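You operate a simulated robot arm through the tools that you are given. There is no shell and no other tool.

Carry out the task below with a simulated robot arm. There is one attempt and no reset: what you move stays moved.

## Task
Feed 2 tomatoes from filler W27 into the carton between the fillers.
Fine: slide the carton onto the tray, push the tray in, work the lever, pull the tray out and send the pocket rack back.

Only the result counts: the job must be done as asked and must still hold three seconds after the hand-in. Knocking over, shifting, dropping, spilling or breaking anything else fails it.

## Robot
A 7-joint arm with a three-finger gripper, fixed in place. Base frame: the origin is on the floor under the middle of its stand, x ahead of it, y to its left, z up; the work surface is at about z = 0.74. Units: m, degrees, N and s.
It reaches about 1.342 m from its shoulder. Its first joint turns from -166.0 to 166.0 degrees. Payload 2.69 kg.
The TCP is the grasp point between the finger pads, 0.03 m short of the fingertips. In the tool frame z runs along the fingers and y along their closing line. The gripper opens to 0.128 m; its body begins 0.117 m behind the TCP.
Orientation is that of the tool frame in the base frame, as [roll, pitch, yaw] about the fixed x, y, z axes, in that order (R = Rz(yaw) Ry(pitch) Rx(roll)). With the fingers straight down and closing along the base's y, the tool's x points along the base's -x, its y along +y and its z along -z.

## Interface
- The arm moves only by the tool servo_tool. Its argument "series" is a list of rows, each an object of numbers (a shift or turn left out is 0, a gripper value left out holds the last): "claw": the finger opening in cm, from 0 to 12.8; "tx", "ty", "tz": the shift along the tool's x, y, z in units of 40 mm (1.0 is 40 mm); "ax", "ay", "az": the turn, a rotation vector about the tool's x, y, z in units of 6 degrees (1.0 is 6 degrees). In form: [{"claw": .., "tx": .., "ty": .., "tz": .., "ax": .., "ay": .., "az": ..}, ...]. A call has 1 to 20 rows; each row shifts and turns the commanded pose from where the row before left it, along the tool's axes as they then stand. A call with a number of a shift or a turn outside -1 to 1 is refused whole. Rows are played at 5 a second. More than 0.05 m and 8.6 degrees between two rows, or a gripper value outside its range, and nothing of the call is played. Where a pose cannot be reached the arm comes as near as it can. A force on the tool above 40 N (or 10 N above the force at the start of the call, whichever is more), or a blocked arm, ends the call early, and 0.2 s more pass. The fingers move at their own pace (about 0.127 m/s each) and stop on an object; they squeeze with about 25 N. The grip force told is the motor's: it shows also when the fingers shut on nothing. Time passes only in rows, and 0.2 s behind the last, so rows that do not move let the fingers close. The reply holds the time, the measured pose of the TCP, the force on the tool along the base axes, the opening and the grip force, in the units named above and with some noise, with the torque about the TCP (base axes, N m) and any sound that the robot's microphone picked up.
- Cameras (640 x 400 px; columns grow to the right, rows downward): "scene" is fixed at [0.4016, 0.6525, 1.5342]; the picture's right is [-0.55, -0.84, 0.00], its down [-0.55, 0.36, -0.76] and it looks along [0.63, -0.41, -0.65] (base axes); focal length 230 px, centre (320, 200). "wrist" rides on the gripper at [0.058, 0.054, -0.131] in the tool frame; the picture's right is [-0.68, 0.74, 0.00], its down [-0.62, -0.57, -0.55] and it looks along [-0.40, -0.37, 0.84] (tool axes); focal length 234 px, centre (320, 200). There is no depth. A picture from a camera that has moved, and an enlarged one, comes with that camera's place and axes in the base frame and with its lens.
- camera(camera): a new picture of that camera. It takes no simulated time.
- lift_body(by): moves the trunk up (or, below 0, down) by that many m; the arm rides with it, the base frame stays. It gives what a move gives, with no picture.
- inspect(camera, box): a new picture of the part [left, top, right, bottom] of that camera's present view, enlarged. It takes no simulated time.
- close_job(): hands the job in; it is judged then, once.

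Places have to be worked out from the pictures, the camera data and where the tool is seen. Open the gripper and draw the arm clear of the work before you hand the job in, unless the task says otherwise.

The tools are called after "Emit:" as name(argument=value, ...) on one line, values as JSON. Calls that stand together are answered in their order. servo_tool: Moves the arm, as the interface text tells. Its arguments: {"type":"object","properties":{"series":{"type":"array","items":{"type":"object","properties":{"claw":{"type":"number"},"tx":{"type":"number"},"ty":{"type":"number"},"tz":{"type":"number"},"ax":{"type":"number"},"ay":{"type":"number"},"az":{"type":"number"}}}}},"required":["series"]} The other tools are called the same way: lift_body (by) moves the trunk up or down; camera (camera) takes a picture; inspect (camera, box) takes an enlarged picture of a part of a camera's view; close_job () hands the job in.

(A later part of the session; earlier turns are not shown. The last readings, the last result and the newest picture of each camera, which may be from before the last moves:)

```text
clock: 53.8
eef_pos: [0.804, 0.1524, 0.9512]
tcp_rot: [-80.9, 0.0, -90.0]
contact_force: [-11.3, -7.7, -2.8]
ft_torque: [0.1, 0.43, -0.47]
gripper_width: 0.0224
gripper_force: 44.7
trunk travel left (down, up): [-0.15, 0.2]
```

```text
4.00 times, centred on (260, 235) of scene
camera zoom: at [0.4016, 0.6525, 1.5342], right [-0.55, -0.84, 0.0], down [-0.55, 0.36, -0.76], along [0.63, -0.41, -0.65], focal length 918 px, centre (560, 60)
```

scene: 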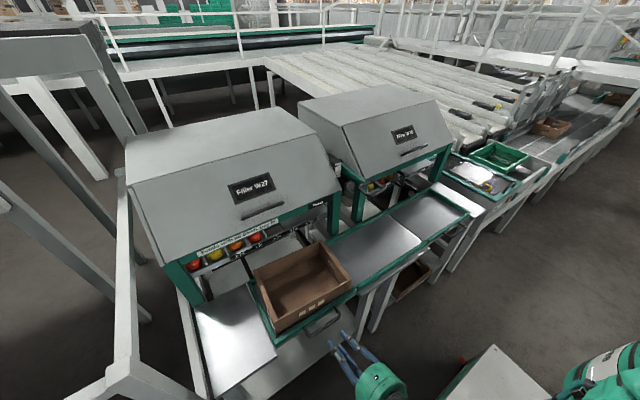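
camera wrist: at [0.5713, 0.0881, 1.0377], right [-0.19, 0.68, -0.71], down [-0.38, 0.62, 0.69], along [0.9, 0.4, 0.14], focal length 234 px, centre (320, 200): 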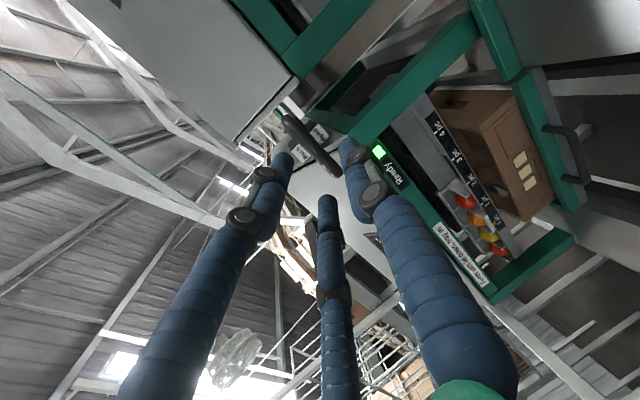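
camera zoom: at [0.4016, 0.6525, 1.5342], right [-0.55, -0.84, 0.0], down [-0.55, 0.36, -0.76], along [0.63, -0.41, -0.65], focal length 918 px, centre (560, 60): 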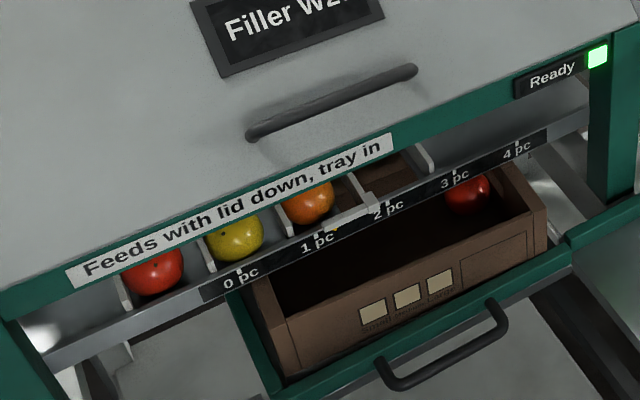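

The second index has started, with the pointer about a quarter of the way from 1 to 2 pc. As the first time, I hold for one idle row to let it finish.

Emit:
servo_tool(series=[{}])

Emit:
inspect(camera="scene", box=[180, 185, 340, 285])

```text
clock: 54.2
eef_pos: [0.8035, 0.1519, 0.9515]
tcp_rot: [-80.9, 0.0, -89.9]
contact_force: [-10.0, -6.6, -0.2]
ft_torque: [0.1, -0.08, -0.09]
gripper_width: 0.0225
gripper_force: 44.9
trunk travel left (down, up): [-0.15, 0.2]
```

```text
4.00 times, centred on (260, 235) of scene
camera zoom: at [0.4016, 0.6525, 1.5342], right [-0.55, -0.84, 0.0], down [-0.55, 0.36, -0.76], along [0.63, -0.41, -0.65], focal length 918 px, centre (560, 60)
```

zoom: 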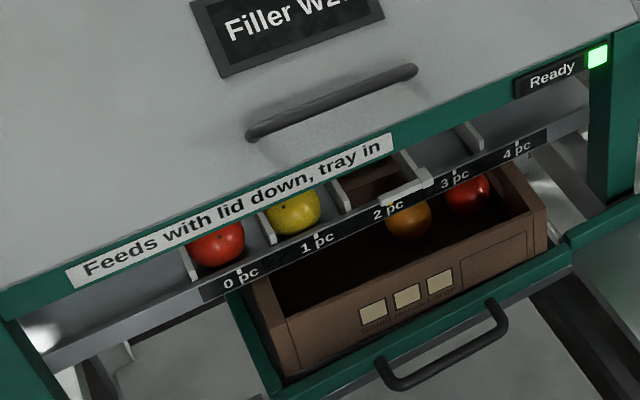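

The pointer is at 2 pc and the orange tomato has dropped into the carton. I raise the lever right away so no third piece is indexed.

Emit:
servo_tool(series=[{"ty": -0.627, "tz": -0.12, "ax": -1}, {"ty": -0.627, "tz": -0.1, "ax": -1}])

Emit:
inspect(camera="scene", box=[180, 185, 340, 285])

Emit:
inspect(camera="scene", box=[320, 145, 440, 220])

```text
clock: 54.8
eef_pos: [0.7909, 0.1519, 0.9986]
tcp_rot: [-93.1, 0.0, -90.0]
contact_force: [-1.4, -5.4, 1.4]
ft_torque: [0.08, -0.45, 0.35]
gripper_width: 0.0223
gripper_force: 44.7
trunk travel left (down, up): [-0.15, 0.2]
```

```text
4.00 times, centred on (260, 235) of scene
camera zoom: at [0.4016, 0.6525, 1.5342], right [-0.55, -0.84, 0.0], down [-0.55, 0.36, -0.76], along [0.63, -0.41, -0.65], focal length 918 px, centre (560, 60)
```

zoom: 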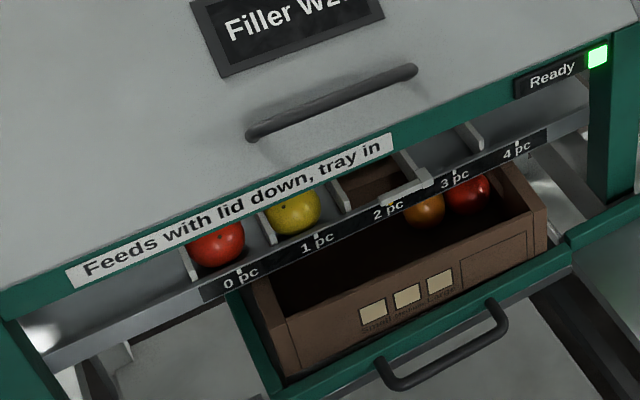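

```text
5.33 times, centred on (380, 182) of scene
camera zoom: at [0.4016, 0.6525, 1.5342], right [-0.55, -0.84, 0.0], down [-0.55, 0.36, -0.76], along [0.63, -0.41, -0.65], focal length 1224 px, centre (0, 293)
```

zoom: 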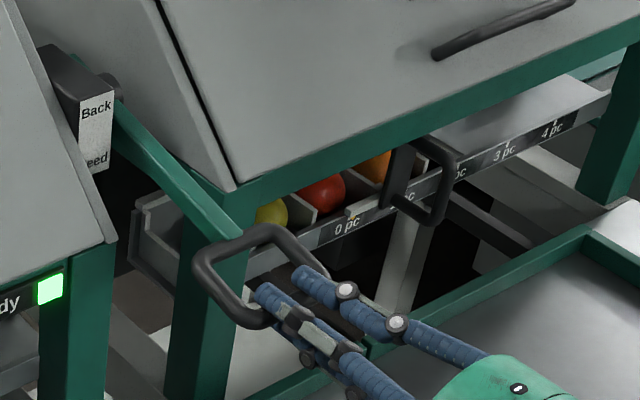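

Two tomatoes are in the carton, and the pointer and the rest of the rack hold at 2 pc. I bring the lever back to just about its original angle before letting go, so it can't trip another index.

Emit:
servo_tool(series=[{"ty": -0.31, "tz": -0.09, "ax": -0.5}, {"ty": -0.31, "tz": -0.09, "ax": -0.5}, {"ty": -0.31, "tz": -0.09, "ax": -0.5}])

Emit:
inspect(camera="scene", box=[180, 185, 340, 285])

Emit:
inspect(camera="scene", box=[320, 145, 440, 220])

```text
clock: 55.7
eef_pos: [0.786, 0.1515, 1.041]
tcp_rot: [-101.5, 0.0, -90.2]
contact_force: [4.8, -1.4, 2.0]
ft_torque: [-0.37, -0.34, -1.03]
gripper_width: 0.0222
gripper_force: 44.9
trunk travel left (down, up): [-0.15, 0.2]
stopped in row 3: the force on the tool passed its limit at 42 N (the readings are from after the stop); the commanded pose is now the measured one
```

```text
4.00 times, centred on (260, 235) of scene
camera zoom: at [0.4016, 0.6525, 1.5342], right [-0.55, -0.84, 0.0], down [-0.55, 0.36, -0.76], along [0.63, -0.41, -0.65], focal length 918 px, centre (560, 60)
```

zoom: 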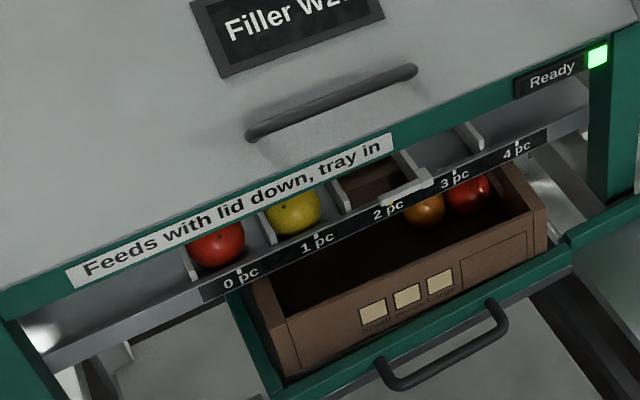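

```text
5.33 times, centred on (380, 182) of scene
camera zoom: at [0.4016, 0.6525, 1.5342], right [-0.55, -0.84, 0.0], down [-0.55, 0.36, -0.76], along [0.63, -0.41, -0.65], focal length 1224 px, centre (0, 293)
```

zoom: 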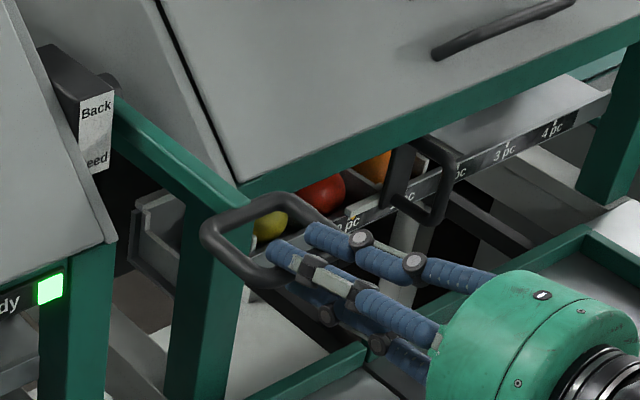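

A short load spike ended the move as the lever came back to about its starting angle, and the load is now small. The rack is unchanged at 2 pc. I open the fingers and check that the lever stays put before backing out.

Emit:
servo_tool(series=[{"claw": 4}, {"claw": 4}, {}])

Emit:
inspect(camera="scene", box=[180, 185, 340, 285])

Emit:
inspect(camera="scene", box=[320, 145, 440, 220])

```text
clock: 56.5
eef_pos: [0.7849, 0.1535, 1.0392]
tcp_rot: [-101.7, 0.0, -90.2]
contact_force: [-0.1, 0.3, 0.9]
ft_torque: [0.0, 0.01, -0.01]
gripper_width: 0.04
gripper_force: 0.0
trunk travel left (down, up): [-0.15, 0.2]
```

```text
4.00 times, centred on (260, 235) of scene
camera zoom: at [0.4016, 0.6525, 1.5342], right [-0.55, -0.84, 0.0], down [-0.55, 0.36, -0.76], along [0.63, -0.41, -0.65], focal length 918 px, centre (560, 60)
```

zoom: 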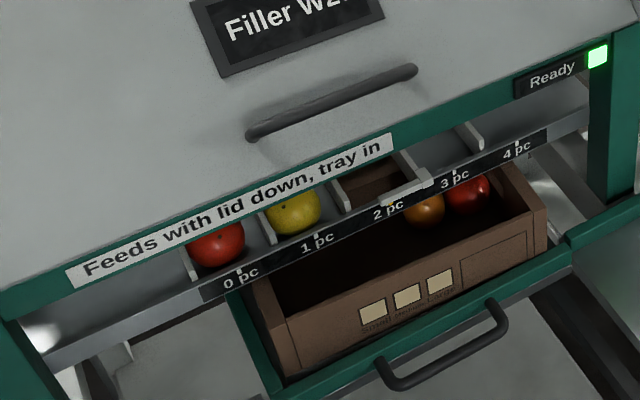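

```text
5.33 times, centred on (380, 182) of scene
camera zoom: at [0.4016, 0.6525, 1.5342], right [-0.55, -0.84, 0.0], down [-0.55, 0.36, -0.76], along [0.63, -0.41, -0.65], focal length 1224 px, centre (0, 293)
```

zoom: 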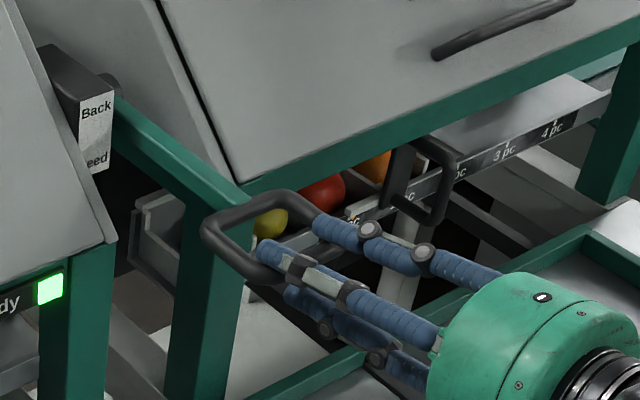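

The lever stays where I left it and the rack holds at 2 pc. I back straight out along the fingers and look at the lever again.

Emit:
servo_tool(series=[{"tz": -0.5}, {"tz": -0.5}, {"tz": -1}, {"tz": -1}])

Emit:
inspect(camera="scene", box=[320, 145, 440, 220])

Emit:
inspect(camera="scene", box=[180, 185, 340, 285])

```text
clock: 57.5
eef_pos: [0.6671, 0.1525, 1.0646]
tcp_rot: [-101.7, 0.1, -90.2]
contact_force: [0.9, -0.3, 0.7]
ft_torque: [0.02, -0.01, 0.0]
gripper_width: 0.0397
gripper_force: 0.0
trunk travel left (down, up): [-0.15, 0.2]
```

```text
5.33 times, centred on (380, 182) of scene
camera zoom: at [0.4016, 0.6525, 1.5342], right [-0.55, -0.84, 0.0], down [-0.55, 0.36, -0.76], along [0.63, -0.41, -0.65], focal length 1224 px, centre (0, 293)
```

zoom: 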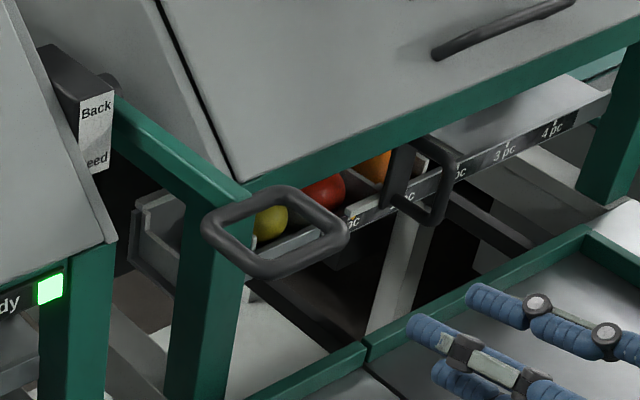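

```text
4.00 times, centred on (260, 235) of scene
camera zoom: at [0.4016, 0.6525, 1.5342], right [-0.55, -0.84, 0.0], down [-0.55, 0.36, -0.76], along [0.63, -0.41, -0.65], focal length 918 px, centre (560, 60)
```

zoom: 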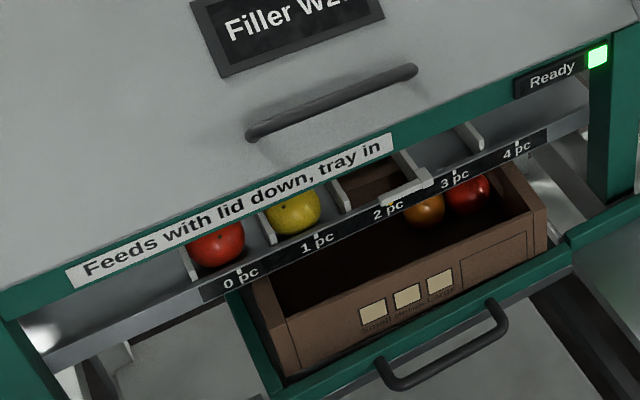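

The lever is back at rest. Next I return to the pre-grasp point in front of the tray handle, which now lies at x≈0.858, with the tilt back at 62°.

Emit:
servo_tool(series=[{"ax": -0.9, "claw": 3.5}, {"ax": -0.9}, {"ax": -0.9}, {"tx": -0.811, "ty": 0.464, "tz": 0.377}, {"tx": -0.811, "ty": 0.464, "tz": 0.377}, {"tx": -0.811, "ty": 0.464, "tz": 0.377}, {"tx": -0.811, "ty": 0.464, "tz": 0.377}, {"tx": -0.811, "ty": 0.464, "tz": 0.377}, {"tx": -0.811, "ty": 0.464, "tz": 0.377}, {"tx": -0.811, "ty": 0.464, "tz": 0.377}, {"tx": -0.811, "ty": 0.464, "tz": 0.377}, {"tx": -0.811, "ty": 0.464, "tz": 0.377}, {"tx": -0.811, "ty": 0.464, "tz": 0.377}])

Emit:
inspect(camera="scene", box=[240, 220, 400, 320])

Emit:
inspect(camera="wrist", box=[200, 60, 440, 210])

```text
clock: 60.3
eef_pos: [0.7162, 0.4791, 0.8284]
tcp_rot: [-117.9, -0.1, -90.0]
contact_force: [0.0, -0.4, -0.1]
ft_torque: [-0.01, 0.02, 0.0]
gripper_width: 0.035
gripper_force: 0.2
trunk travel left (down, up): [-0.15, 0.2]
```

```text
4.00 times, centred on (320, 270) of scene
camera zoom: at [0.4016, 0.6525, 1.5342], right [-0.55, -0.84, 0.0], down [-0.55, 0.36, -0.76], along [0.63, -0.41, -0.65], focal length 918 px, centre (320, -80)
```

zoom: 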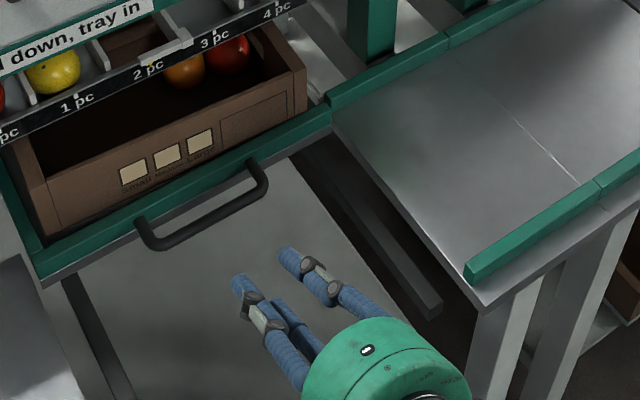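

```text
2.67 times, centred on (320, 135) of wrist
camera zoom: at [0.5749, 0.4222, 0.8414], right [-0.34, 0.68, -0.65], down [-0.22, 0.62, 0.76], along [0.91, 0.4, -0.06], focal length 624 px, centre (320, 373)
```

zoom: 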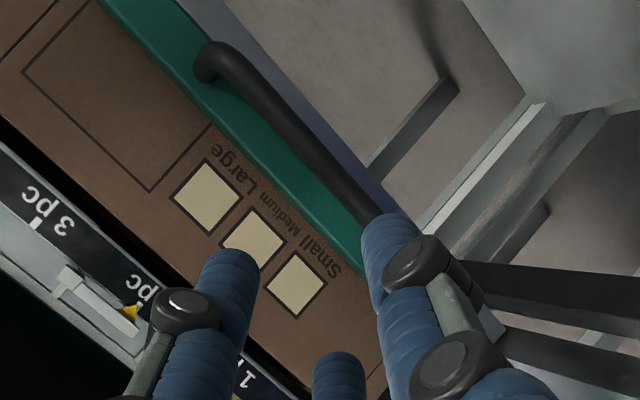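

The handle measures x≈0.858, y 0.42–0.54, as expected. I advance along the fingers 13 cm to straddle the bar again and then close.

Emit:
servo_tool(series=[{"tz": 0.6}, {"tz": 0.6}, {"tz": 0.6}, {"tz": 0.5}, {"tz": 0.5}, {"tz": 0.5}])

Emit:
inspect(camera="scene", box=[240, 220, 400, 320])

Emit:
inspect(camera="wrist", box=[200, 60, 440, 210])

```text
clock: 61.7
eef_pos: [0.8326, 0.4765, 0.7664]
tcp_rot: [-117.8, 0.1, -90.2]
contact_force: [-0.8, 0.5, 0.7]
ft_torque: [0.0, -0.03, -0.02]
gripper_width: 0.0351
gripper_force: 0.1
trunk travel left (down, up): [-0.15, 0.2]
```

```text
4.00 times, centred on (320, 270) of scene
camera zoom: at [0.4016, 0.6525, 1.5342], right [-0.55, -0.84, 0.0], down [-0.55, 0.36, -0.76], along [0.63, -0.41, -0.65], focal length 918 px, centre (320, -80)
```

zoom: 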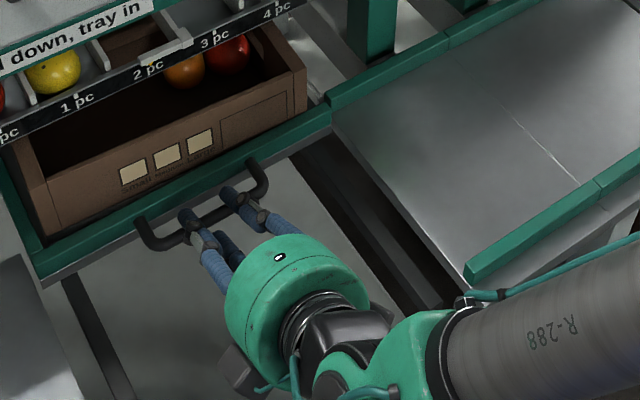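

```text
2.67 times, centred on (320, 135) of wrist
camera zoom: at [0.6903, 0.4196, 0.7795], right [-0.34, 0.68, -0.65], down [-0.22, 0.62, 0.76], along [0.91, 0.4, -0.06], focal length 624 px, centre (320, 373)
```

zoom: 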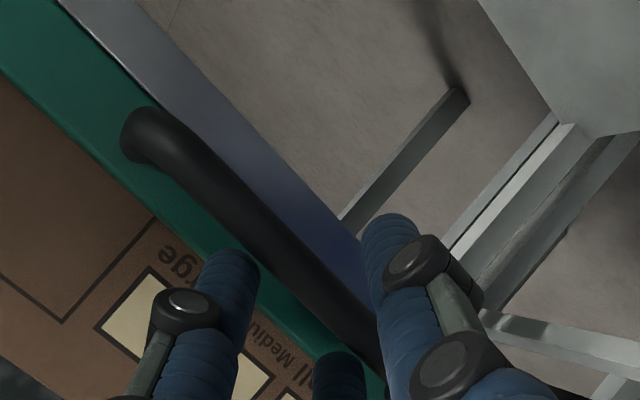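

The bar is between the fingers just as the first time. I close on it and begin to pull the tray straight out, gently at first because of the tomatoes.

Emit:
servo_tool(series=[{"claw": 0}, {"claw": 0}, {"claw": 0}, {"tz": -0.111, "ty": 0.058}, {"tz": -0.221, "ty": 0.117}, {"tz": -0.221, "ty": 0.117}, {"tz": -0.221, "ty": 0.117}])

Emit:
inspect(camera="scene", box=[200, 190, 380, 303])

```text
clock: 63.3
eef_pos: [0.7977, 0.4768, 0.7685]
tcp_rot: [-117.9, 0.0, -90.3]
contact_force: [-0.5, -5.2, 10.1]
ft_torque: [-0.34, -0.18, -0.3]
gripper_width: 0.02
gripper_force: 45.6
trunk travel left (down, up): [-0.15, 0.2]
```

```text
3.54 times, centred on (290, 246) of scene
camera zoom: at [0.4016, 0.6525, 1.5342], right [-0.55, -0.84, 0.0], down [-0.55, 0.36, -0.76], along [0.63, -0.41, -0.65], focal length 813 px, centre (426, 35)
```

zoom: 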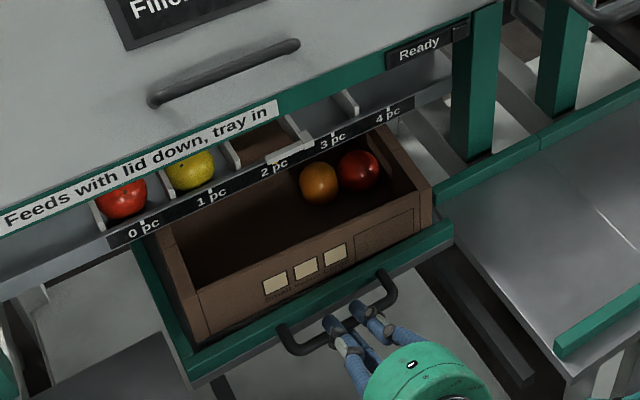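

The tray comes out smoothly, the lamp went off and both tomatoes stay in the carton. I continue pulling slowly.

Emit:
servo_tool(series=[{"tz": -0.3, "ty": 0.158}, {"tz": -0.3, "ty": 0.158}, {"tz": -0.3, "ty": 0.158}, {"tz": -0.3, "ty": 0.158}, {"tz": -0.3, "ty": 0.158}, {"tz": -0.3, "ty": 0.158}, {"tz": -0.3, "ty": 0.158}])

Emit:
inspect(camera="scene", box=[200, 200, 400, 325])

```text
clock: 64.9
eef_pos: [0.7017, 0.4765, 0.7668]
tcp_rot: [-117.9, 0.0, -90.2]
contact_force: [-0.2, -13.3, 6.8]
ft_torque: [-0.5, -0.17, -0.63]
gripper_width: 0.0201
gripper_force: 45.4
trunk travel left (down, up): [-0.15, 0.2]
```

```text
3.20 times, centred on (300, 262) of scene
camera zoom: at [0.4016, 0.6525, 1.5342], right [-0.55, -0.84, 0.0], down [-0.55, 0.36, -0.76], along [0.63, -0.41, -0.65], focal length 735 px, centre (384, 0)
```

zoom: 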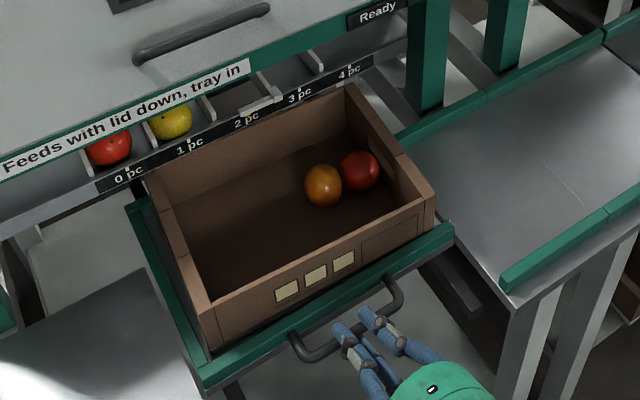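

The carton has cleared the scale strip with both tomatoes inside. I keep pulling toward the original outer position at TCP x≈0.613, correcting a small sideways load.

Emit:
servo_tool(series=[{"tx": -0.06, "tz": -0.3, "ty": 0.158}, {"tz": -0.3, "ty": 0.158}, {"tz": -0.3, "ty": 0.158}, {"tz": -0.3, "ty": 0.158}, {"tz": -0.3, "ty": 0.158}, {"tz": -0.2, "ty": 0.105}])

Emit:
inspect(camera="scene", box=[200, 200, 400, 325])

```text
clock: 65.7
eef_pos: [0.6665, 0.4759, 0.7687]
tcp_rot: [-117.8, 0.1, -90.5]
contact_force: [2.1, -8.3, 7.4]
ft_torque: [-1.2, -0.26, -1.48]
gripper_width: 0.0198
gripper_force: 44.7
trunk travel left (down, up): [-0.15, 0.2]
stopped in row 3: the force on the tool passed its limit at 43 N (the readings are from after the stop); the commanded pose is now the measured one
```

```text
3.20 times, centred on (300, 262) of scene
camera zoom: at [0.4016, 0.6525, 1.5342], right [-0.55, -0.84, 0.0], down [-0.55, 0.36, -0.76], along [0.63, -0.41, -0.65], focal length 735 px, centre (384, 0)
```

zoom: 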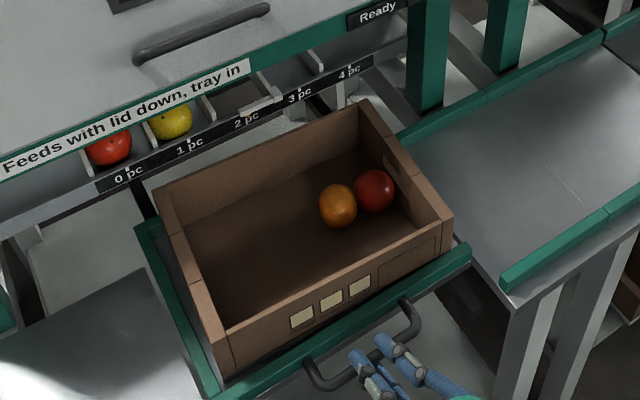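

A load spike stopped the pull about 5 cm short, though the load is small again now. I look closely at the tray's right end and at the handle before pulling on.

Emit:
inspect(camera="scene", box=[300, 240, 380, 290])

Emit:
inspect(camera="scene", box=[230, 260, 330, 322])

Emit:
camera(camera="wrist")

```text
8.00 times, centred on (340, 265) of scene
camera zoom: at [0.4016, 0.6525, 1.5342], right [-0.55, -0.84, 0.0], down [-0.55, 0.36, -0.76], along [0.63, -0.41, -0.65], focal length 1837 px, centre (160, -320)
```

zoom: 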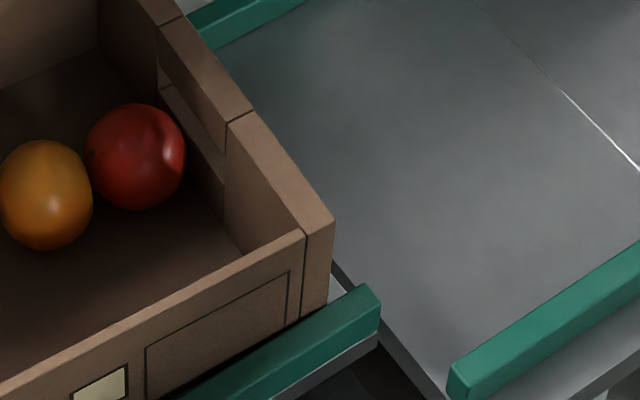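

```text
6.40 times, centred on (280, 291) of scene
camera zoom: at [0.4016, 0.6525, 1.5342], right [-0.55, -0.84, 0.0], down [-0.55, 0.36, -0.76], along [0.63, -0.41, -0.65], focal length 1469 px, centre (576, -382)
```

zoom: 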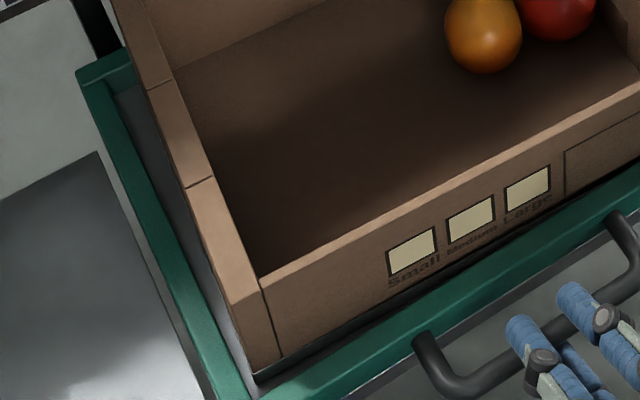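

```text
taken
camera wrist: at [0.526, 0.4204, 0.7809], right [-0.34, 0.68, -0.65], down [-0.22, 0.62, 0.76], along [0.92, 0.4, -0.06], focal length 234 px, centre (320, 200)
```

wrist: 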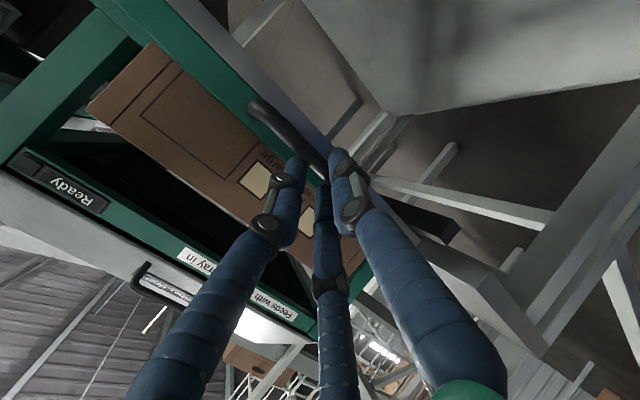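

Nothing obstructs the tray. The sideways load was from my own correction, which I made in the wrong direction. I relax it by shifting 4 mm the other way and read the load before pulling further.

Emit:
servo_tool(series=[{"tx": 0.05}, {"tx": 0.05}])

```text
clock: 66.3
eef_pos: [0.6681, 0.4759, 0.7678]
tcp_rot: [-117.8, 0.1, -90.2]
contact_force: [-1.1, 13.1, 9.4]
ft_torque: [-0.17, -0.16, -0.25]
gripper_width: 0.0199
gripper_force: 44.8
trunk travel left (down, up): [-0.15, 0.2]
```

The sideways load has swung to +13 N, so I take half of that back and resume pulling out in small rows.

Emit:
servo_tool(series=[{"tx": -0.05}, {"tz": -0.2, "ty": 0.105}, {"tz": -0.2, "ty": 0.105}])

Emit:
inspect(camera="scene", box=[200, 200, 400, 325])

```text
clock: 67.1
eef_pos: [0.6478, 0.4766, 0.7681]
tcp_rot: [-117.7, 0.0, -90.3]
contact_force: [-2.2, 5.9, 19.1]
ft_torque: [-0.3, -0.4, 0.01]
gripper_width: 0.0199
gripper_force: 44.8
trunk travel left (down, up): [-0.15, 0.2]
```

```text
3.20 times, centred on (300, 262) of scene
camera zoom: at [0.4016, 0.6525, 1.5342], right [-0.55, -0.84, 0.0], down [-0.55, 0.36, -0.76], along [0.63, -0.41, -0.65], focal length 735 px, centre (384, 0)
```

zoom: 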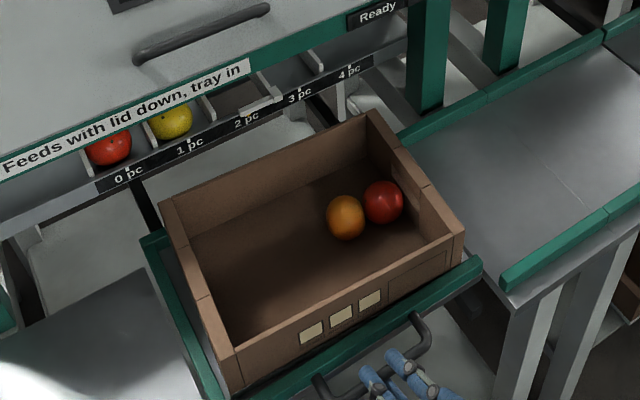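

The tray follows again. About 3.5 cm remain to the outer position, so I continue slowly and watch for the outer stop.

Emit:
servo_tool(series=[{"tz": -0.2, "ty": 0.09}, {"tz": -0.2, "ty": 0.095}, {"tz": -0.2, "ty": 0.1}, {"tz": -0.15, "ty": 0.08}])

Emit:
inspect(camera="scene", box=[200, 210, 400, 335])

```text
clock: 68.1
eef_pos: [0.6149, 0.477, 0.7682]
tcp_rot: [-117.9, -0.1, -90.3]
contact_force: [-1.5, 6.3, 9.8]
ft_torque: [-0.14, -0.22, -0.02]
gripper_width: 0.02
gripper_force: 44.7
trunk travel left (down, up): [-0.15, 0.2]
```

```text
3.20 times, centred on (300, 272) of scene
camera zoom: at [0.4016, 0.6525, 1.5342], right [-0.55, -0.84, 0.0], down [-0.55, 0.36, -0.76], along [0.63, -0.41, -0.65], focal length 735 px, centre (384, -32)
```

zoom: 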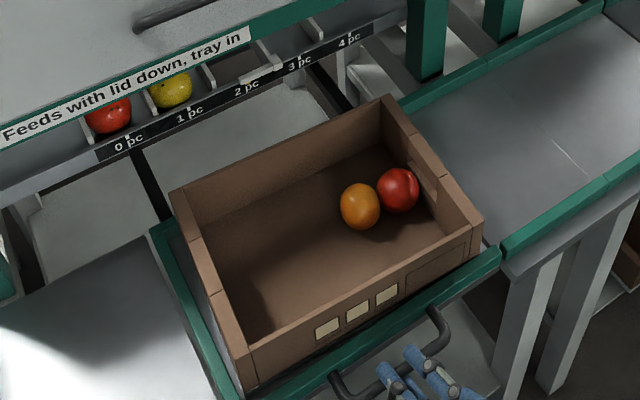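

The tray is within about 4–5 mm of where it was originally. I pull the last bit gently until it meets its stop.

Emit:
servo_tool(series=[{"tz": -0.08, "ty": 0.042}, {"tz": -0.06, "ty": 0.032}, {}])

Emit:
inspect(camera="scene", box=[200, 220, 400, 345])

Emit:
inspect(camera="scene", box=[310, 240, 390, 290])

```text
clock: 68.7
eef_pos: [0.6139, 0.4772, 0.7682]
tcp_rot: [-117.8, 0.0, -90.5]
contact_force: [20.2, 4.4, -17.6]
ft_torque: [-0.23, 0.04, 0.09]
gripper_width: 0.0201
gripper_force: 45.3
trunk travel left (down, up): [-0.15, 0.2]
stopped in row 2: the force on the tool passed its limit at 48 N (the readings are from after the stop); the commanded pose is now the measured one
```

```text
3.20 times, centred on (300, 282) of scene
camera zoom: at [0.4016, 0.6525, 1.5342], right [-0.55, -0.84, 0.0], down [-0.55, 0.36, -0.76], along [0.63, -0.41, -0.65], focal length 735 px, centre (384, -64)
```

zoom: 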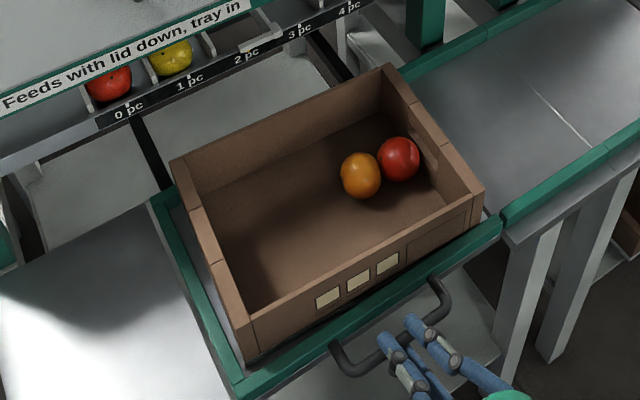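

```text
8.00 times, centred on (350, 265) of scene
camera zoom: at [0.4016, 0.6525, 1.5342], right [-0.55, -0.84, 0.0], down [-0.55, 0.36, -0.76], along [0.63, -0.41, -0.65], focal length 1837 px, centre (80, -320)
```

zoom: 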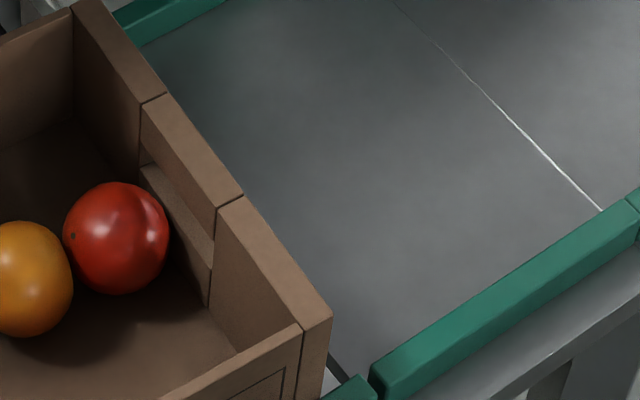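

The tray is fully out at its stop, in its original position, with both tomatoes in the carton. I release the handle and back away.

Emit:
servo_tool(series=[{"claw": 3.5}, {"claw": 3.5}, {"claw": 3.5}, {"tz": -0.5}, {"tz": -0.5}, {"tz": -0.5}, {"tz": -1}])

Emit:
inspect(camera="scene", box=[200, 220, 400, 345])

```text
clock: 70.3
eef_pos: [0.5237, 0.4768, 0.8155]
tcp_rot: [-117.7, 0.0, -90.6]
contact_force: [0.5, -0.1, -0.4]
ft_torque: [0.02, -0.05, 0.03]
gripper_width: 0.0353
gripper_force: 0.1
trunk travel left (down, up): [-0.15, 0.2]
```

```text
3.20 times, centred on (300, 282) of scene
camera zoom: at [0.4016, 0.6525, 1.5342], right [-0.55, -0.84, 0.0], down [-0.55, 0.36, -0.76], along [0.63, -0.41, -0.65], focal length 735 px, centre (384, -64)
```

zoom: 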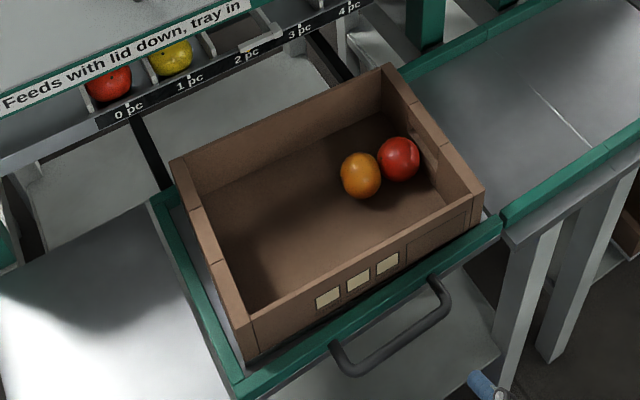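

The tray and carton stay in place. Next is the lever: I return to the point in front of the ring to send the rack back.

Emit:
servo_tool(series=[{"ax": 0.76, "az": -0.05, "ay": -0.09, "claw": 4}, {"ax": 0.76}, {"ax": 0.76}, {"tx": 0.811, "ty": -0.691, "tz": 0.197}, {"tx": 0.811, "ty": -0.691, "tz": 0.197}, {"tx": 0.811, "ty": -0.691, "tz": 0.197}, {"tx": 0.811, "ty": -0.691, "tz": 0.197}, {"tx": 0.811, "ty": -0.691, "tz": 0.197}, {"tx": 0.811, "ty": -0.691, "tz": 0.197}, {"tx": 0.811, "ty": -0.691, "tz": 0.197}, {"tx": 0.811, "ty": -0.691, "tz": 0.197}, {"tx": 0.811, "ty": -0.691, "tz": 0.197}, {"tx": 0.811, "ty": -0.691, "tz": 0.197}])

Emit:
inspect(camera="scene", box=[320, 140, 440, 215])

Emit:
inspect(camera="wrist", box=[240, 90, 400, 190])

```text
clock: 73.1
eef_pos: [0.6676, 0.152, 1.0628]
tcp_rot: [-104.2, 0.0, -89.9]
contact_force: [-0.4, 0.7, 0.0]
ft_torque: [0.0, -0.02, -0.01]
gripper_width: 0.0402
gripper_force: 0.2
trunk travel left (down, up): [-0.15, 0.2]
```

```text
5.33 times, centred on (380, 178) of scene
camera zoom: at [0.4016, 0.6525, 1.5342], right [-0.55, -0.84, 0.0], down [-0.55, 0.36, -0.76], along [0.63, -0.41, -0.65], focal length 1224 px, centre (0, 320)
```

zoom: 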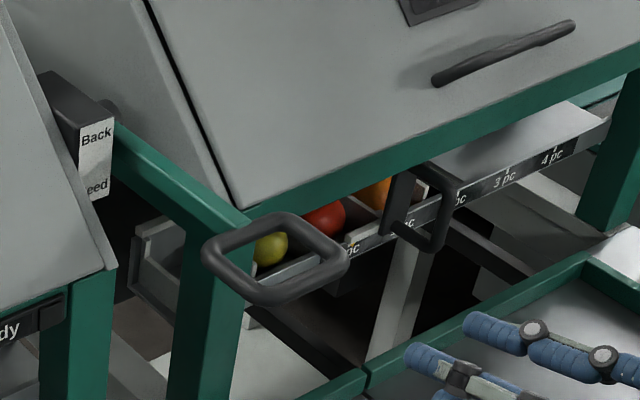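

```text
4.00 times, centred on (320, 140) of wrist
camera zoom: at [0.5282, 0.0941, 1.0426], right [-0.18, 0.68, -0.71], down [-0.4, 0.62, 0.68], along [0.9, 0.41, 0.15], focal length 937 px, centre (320, 440)
```

zoom: 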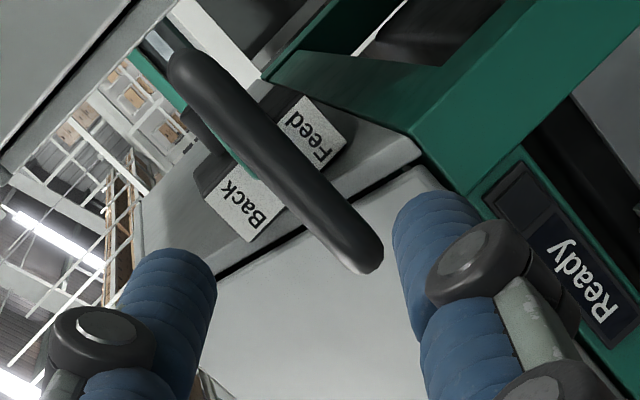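

The ring's bar sits at z≈1.036 as before. I advance 12 cm to put it between the fingertips and close.

Emit:
servo_tool(series=[{"tz": 0.502, "ty": -0.037}, {"tz": 0.502, "ty": -0.037}, {"tz": 0.502, "ty": -0.037}, {"tz": 0.502, "ty": -0.037}, {"tz": 0.502, "ty": -0.037}, {"tz": 0.502, "ty": -0.037}, {"claw": 0}, {"claw": 0}, {"claw": 0}])

Emit:
inspect(camera="scene", box=[320, 140, 440, 215])

```text
clock: 75.1
eef_pos: [0.7881, 0.1535, 1.0428]
tcp_rot: [-104.2, 0.0, -90.0]
contact_force: [9.2, -0.2, 0.2]
ft_torque: [0.04, -0.12, 0.04]
gripper_width: 0.0224
gripper_force: 45.2
trunk travel left (down, up): [-0.15, 0.2]
```

```text
5.33 times, centred on (380, 178) of scene
camera zoom: at [0.4016, 0.6525, 1.5342], right [-0.55, -0.84, 0.0], down [-0.55, 0.36, -0.76], along [0.63, -0.41, -0.65], focal length 1224 px, centre (0, 320)
```

zoom: 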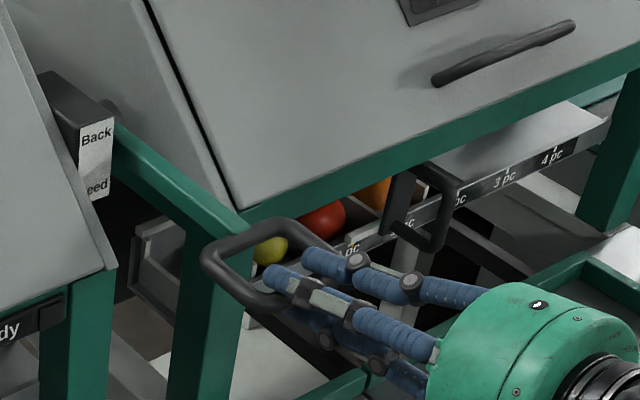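

The bar is gripped with little load. I raise the lever 6° toward "Back" about its pivot and check.

Emit:
servo_tool(series=[{"ty": -0.311, "tz": -0.06, "ax": -0.5}, {"ty": -0.311, "tz": -0.06, "ax": -0.5}])

Emit:
inspect(camera="scene", box=[180, 185, 340, 285])

Emit:
inspect(camera="scene", box=[320, 140, 440, 215])

```text
clock: 75.7
eef_pos: [0.7888, 0.1536, 1.0694]
tcp_rot: [-110.2, 0.0, -89.8]
contact_force: [-5.2, 2.5, 1.0]
ft_torque: [0.26, -0.25, 0.32]
gripper_width: 0.0224
gripper_force: 44.7
trunk travel left (down, up): [-0.15, 0.2]
```

```text
4.00 times, centred on (260, 235) of scene
camera zoom: at [0.4016, 0.6525, 1.5342], right [-0.55, -0.84, 0.0], down [-0.55, 0.36, -0.76], along [0.63, -0.41, -0.65], focal length 918 px, centre (560, 60)
```

zoom: 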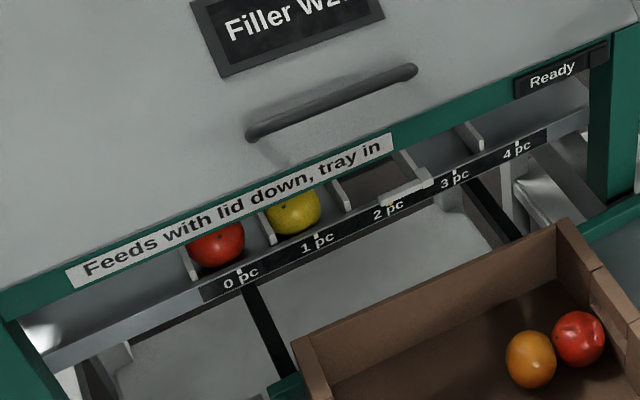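

```text
5.33 times, centred on (380, 178) of scene
camera zoom: at [0.4016, 0.6525, 1.5342], right [-0.55, -0.84, 0.0], down [-0.55, 0.36, -0.76], along [0.63, -0.41, -0.65], focal length 1224 px, centre (0, 320)
```

zoom: 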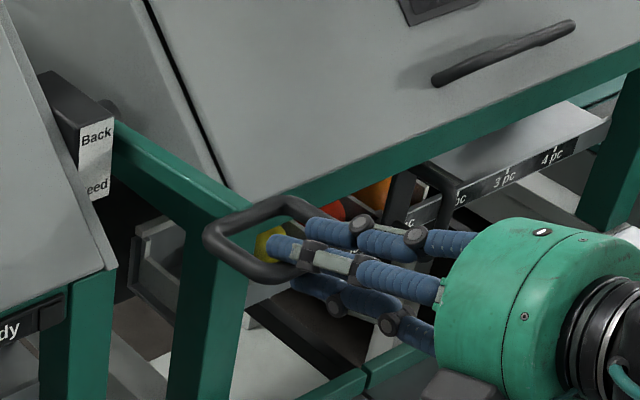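

The lever goes up freely, past its neutral position, and the rack hasn't moved yet. I continue upward in 6° steps.

Emit:
servo_tool(series=[{"ty": -0.311, "tz": -0.07, "ax": -0.5}, {"ty": -0.311, "tz": -0.07, "ax": -0.5}, {"ty": -0.311, "tz": -0.06, "ax": -0.5}])

Emit:
inspect(camera="scene", box=[180, 185, 340, 285])

Emit:
inspect(camera="scene", box=[320, 140, 440, 215])

```text
clock: 76.5
eef_pos: [0.7966, 0.1541, 1.1078]
tcp_rot: [-119.0, 0.0, -89.9]
contact_force: [6.4, 0.7, -2.6]
ft_torque: [0.08, -0.23, 0.11]
gripper_width: 0.0222
gripper_force: 44.6
trunk travel left (down, up): [-0.15, 0.2]
```

```text
4.00 times, centred on (260, 235) of scene
camera zoom: at [0.4016, 0.6525, 1.5342], right [-0.55, -0.84, 0.0], down [-0.55, 0.36, -0.76], along [0.63, -0.41, -0.65], focal length 918 px, centre (560, 60)
```

zoom: 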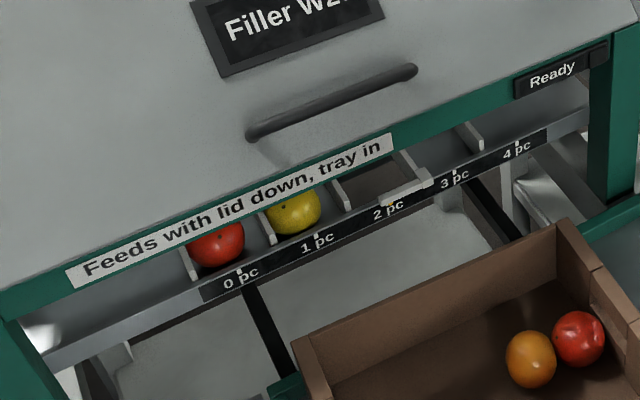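

```text
5.33 times, centred on (380, 178) of scene
camera zoom: at [0.4016, 0.6525, 1.5342], right [-0.55, -0.84, 0.0], down [-0.55, 0.36, -0.76], along [0.63, -0.41, -0.65], focal length 1224 px, centre (0, 320)
```

zoom: 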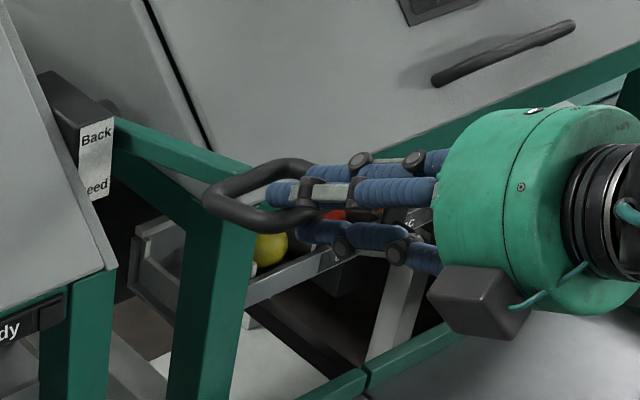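

The lever is about 15° up with the rack still at 2 pc. I go on to about 24°, mirroring the feed threshold.

Emit:
servo_tool(series=[{"ty": -0.311, "tz": -0.05, "ax": -0.5}, {"ty": -0.311, "tz": -0.05, "ax": -0.5}, {"ty": -0.311, "tz": -0.05, "ax": -0.5}, {}])

Emit:
inspect(camera="scene", box=[180, 185, 340, 285])

Emit:
inspect(camera="scene", box=[320, 140, 440, 215])

```text
clock: 77.5
eef_pos: [0.8103, 0.1546, 1.141]
tcp_rot: [-128.0, 0.0, -90.0]
contact_force: [-13.1, -8.5, 2.9]
ft_torque: [-0.12, 0.13, -0.26]
gripper_width: 0.0223
gripper_force: 45.1
trunk travel left (down, up): [-0.15, 0.2]
```

```text
4.00 times, centred on (260, 235) of scene
camera zoom: at [0.4016, 0.6525, 1.5342], right [-0.55, -0.84, 0.0], down [-0.55, 0.36, -0.76], along [0.63, -0.41, -0.65], focal length 918 px, centre (560, 60)
```

zoom: 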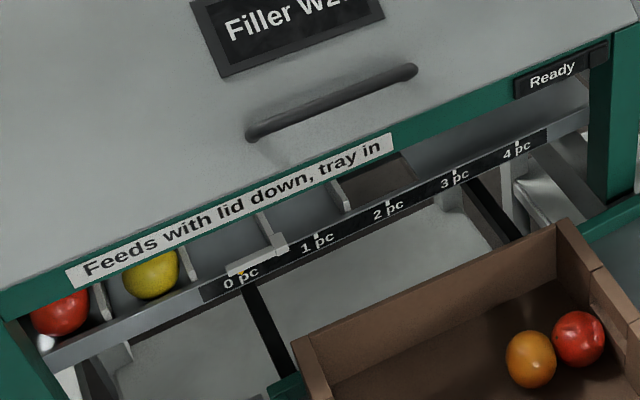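

```text
5.33 times, centred on (380, 178) of scene
camera zoom: at [0.4016, 0.6525, 1.5342], right [-0.55, -0.84, 0.0], down [-0.55, 0.36, -0.76], along [0.63, -0.41, -0.65], focal length 1224 px, centre (0, 320)
```

zoom: 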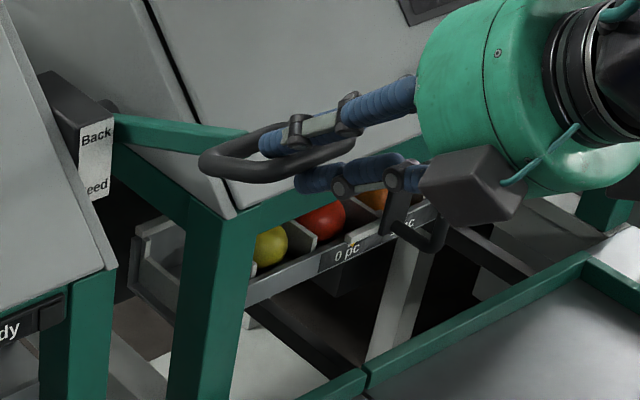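

The rack is back at 0 pc with the yellow and red tomatoes still in their pockets. I lower the lever again to its original neutral angle, halfway first.

Emit:
servo_tool(series=[{"ty": 0.307, "tz": 0.04, "ax": 0.5}, {"ty": 0.307, "tz": 0.06, "ax": 0.5}, {"ty": 0.307, "tz": 0.07, "ax": 0.5}, {"ty": 0.307, "tz": 0.07, "ax": 0.5}])

Emit:
servo_tool(series=[{"ty": 0.307, "tz": 0.07, "ax": 0.5}, {"ty": 0.307, "tz": 0.07, "ax": 0.5}, {"ty": 0.307, "tz": 0.07, "ax": 0.5}])

Emit:
inspect(camera="scene", box=[320, 140, 440, 215])

Emit:
inspect(camera="scene", box=[180, 185, 340, 285])

```text
clock: 78.5
eef_pos: [0.7946, 0.1538, 1.0953]
tcp_rot: [-116.0, 0.0, -89.8]
contact_force: [23.5, 4.8, -6.5]
ft_torque: [-0.1, -0.08, -0.4]
gripper_width: 0.0224
gripper_force: 45.0
trunk travel left (down, up): [-0.15, 0.2]
```

```text
clock: 78.9
eef_pos: [0.7916, 0.153, 1.0901]
tcp_rot: [-113.9, 0.2, -89.9]
contact_force: [17.4, 1.4, -2.8]
ft_torque: [0.18, -0.37, 0.23]
gripper_width: 0.0222
gripper_force: 45.3
trunk travel left (down, up): [-0.15, 0.2]
stopped in row 1: the force on the tool passed its limit at 44 N (the readings are from after the stop); the commanded pose is now the measured one
```

```text
5.33 times, centred on (380, 178) of scene
camera zoom: at [0.4016, 0.6525, 1.5342], right [-0.55, -0.84, 0.0], down [-0.55, 0.36, -0.76], along [0.63, -0.41, -0.65], focal length 1224 px, centre (0, 320)
```

zoom: 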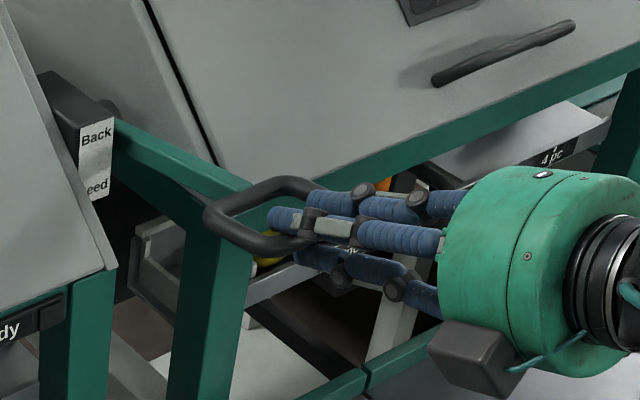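

```text
4.00 times, centred on (260, 235) of scene
camera zoom: at [0.4016, 0.6525, 1.5342], right [-0.55, -0.84, 0.0], down [-0.55, 0.36, -0.76], along [0.63, -0.41, -0.65], focal length 918 px, centre (560, 60)
```

zoom: 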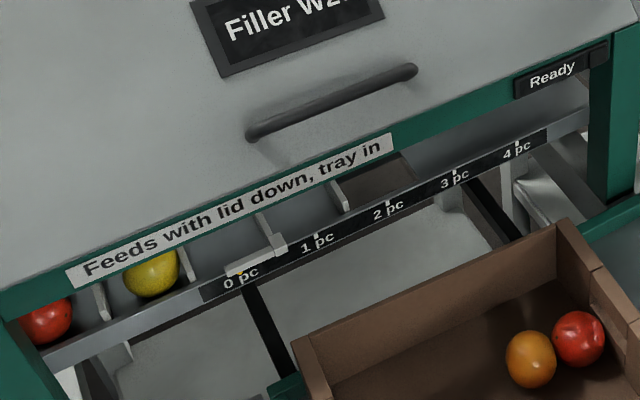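

The load limit tripped because my arc ran a few mm too far back. The rack stays at 0 pc, and the lever is still about 10° above neutral. I correct forward and lower it the rest of the way in gentler rows.

Emit:
servo_tool(series=[{"ty": 0.25, "tz": 0.165, "ax": 0.4}, {"ty": 0.284, "tz": 0.085, "ax": 0.4}])

```text
clock: 79.5
eef_pos: [0.7893, 0.1538, 1.0633]
tcp_rot: [-109.3, 0.0, -89.8]
contact_force: [-24.0, 1.5, -0.6]
ft_torque: [-0.05, 0.51, -0.12]
gripper_width: 0.0225
gripper_force: 45.1
trunk travel left (down, up): [-0.15, 0.2]
```

The load is now slightly in the opposite direction, so I ease back about 3 mm while lowering the last 5°.

Emit:
servo_tool(series=[{"ty": 0.28, "tz": -0.02, "ax": 0.42}, {"ty": 0.26, "tz": 0.05, "ax": 0.42}])

Emit:
inspect(camera="scene", box=[320, 140, 440, 215])

Emit:
inspect(camera="scene", box=[180, 185, 340, 285])

```text
clock: 80.1
eef_pos: [0.7883, 0.1536, 1.0456]
tcp_rot: [-104.0, 0.1, -89.8]
contact_force: [10.2, 3.1, -0.3]
ft_torque: [-0.09, -0.01, -0.19]
gripper_width: 0.0223
gripper_force: 44.7
trunk travel left (down, up): [-0.15, 0.2]
```

```text
5.33 times, centred on (380, 178) of scene
camera zoom: at [0.4016, 0.6525, 1.5342], right [-0.55, -0.84, 0.0], down [-0.55, 0.36, -0.76], along [0.63, -0.41, -0.65], focal length 1224 px, centre (0, 320)
```

zoom: 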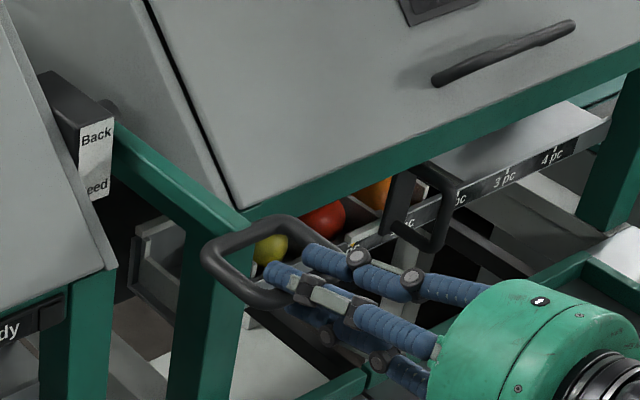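

```text
4.00 times, centred on (260, 235) of scene
camera zoom: at [0.4016, 0.6525, 1.5342], right [-0.55, -0.84, 0.0], down [-0.55, 0.36, -0.76], along [0.63, -0.41, -0.65], focal length 918 px, centre (560, 60)
```

zoom: 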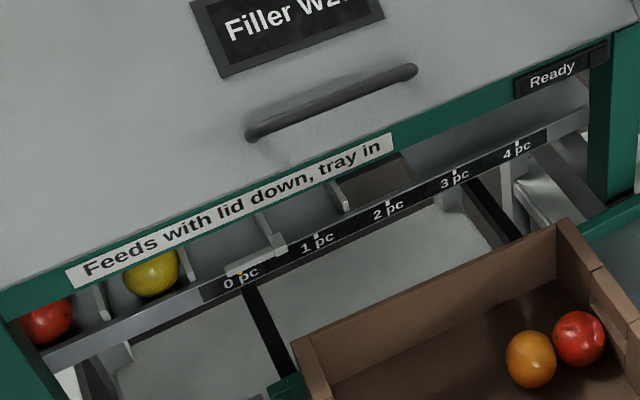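

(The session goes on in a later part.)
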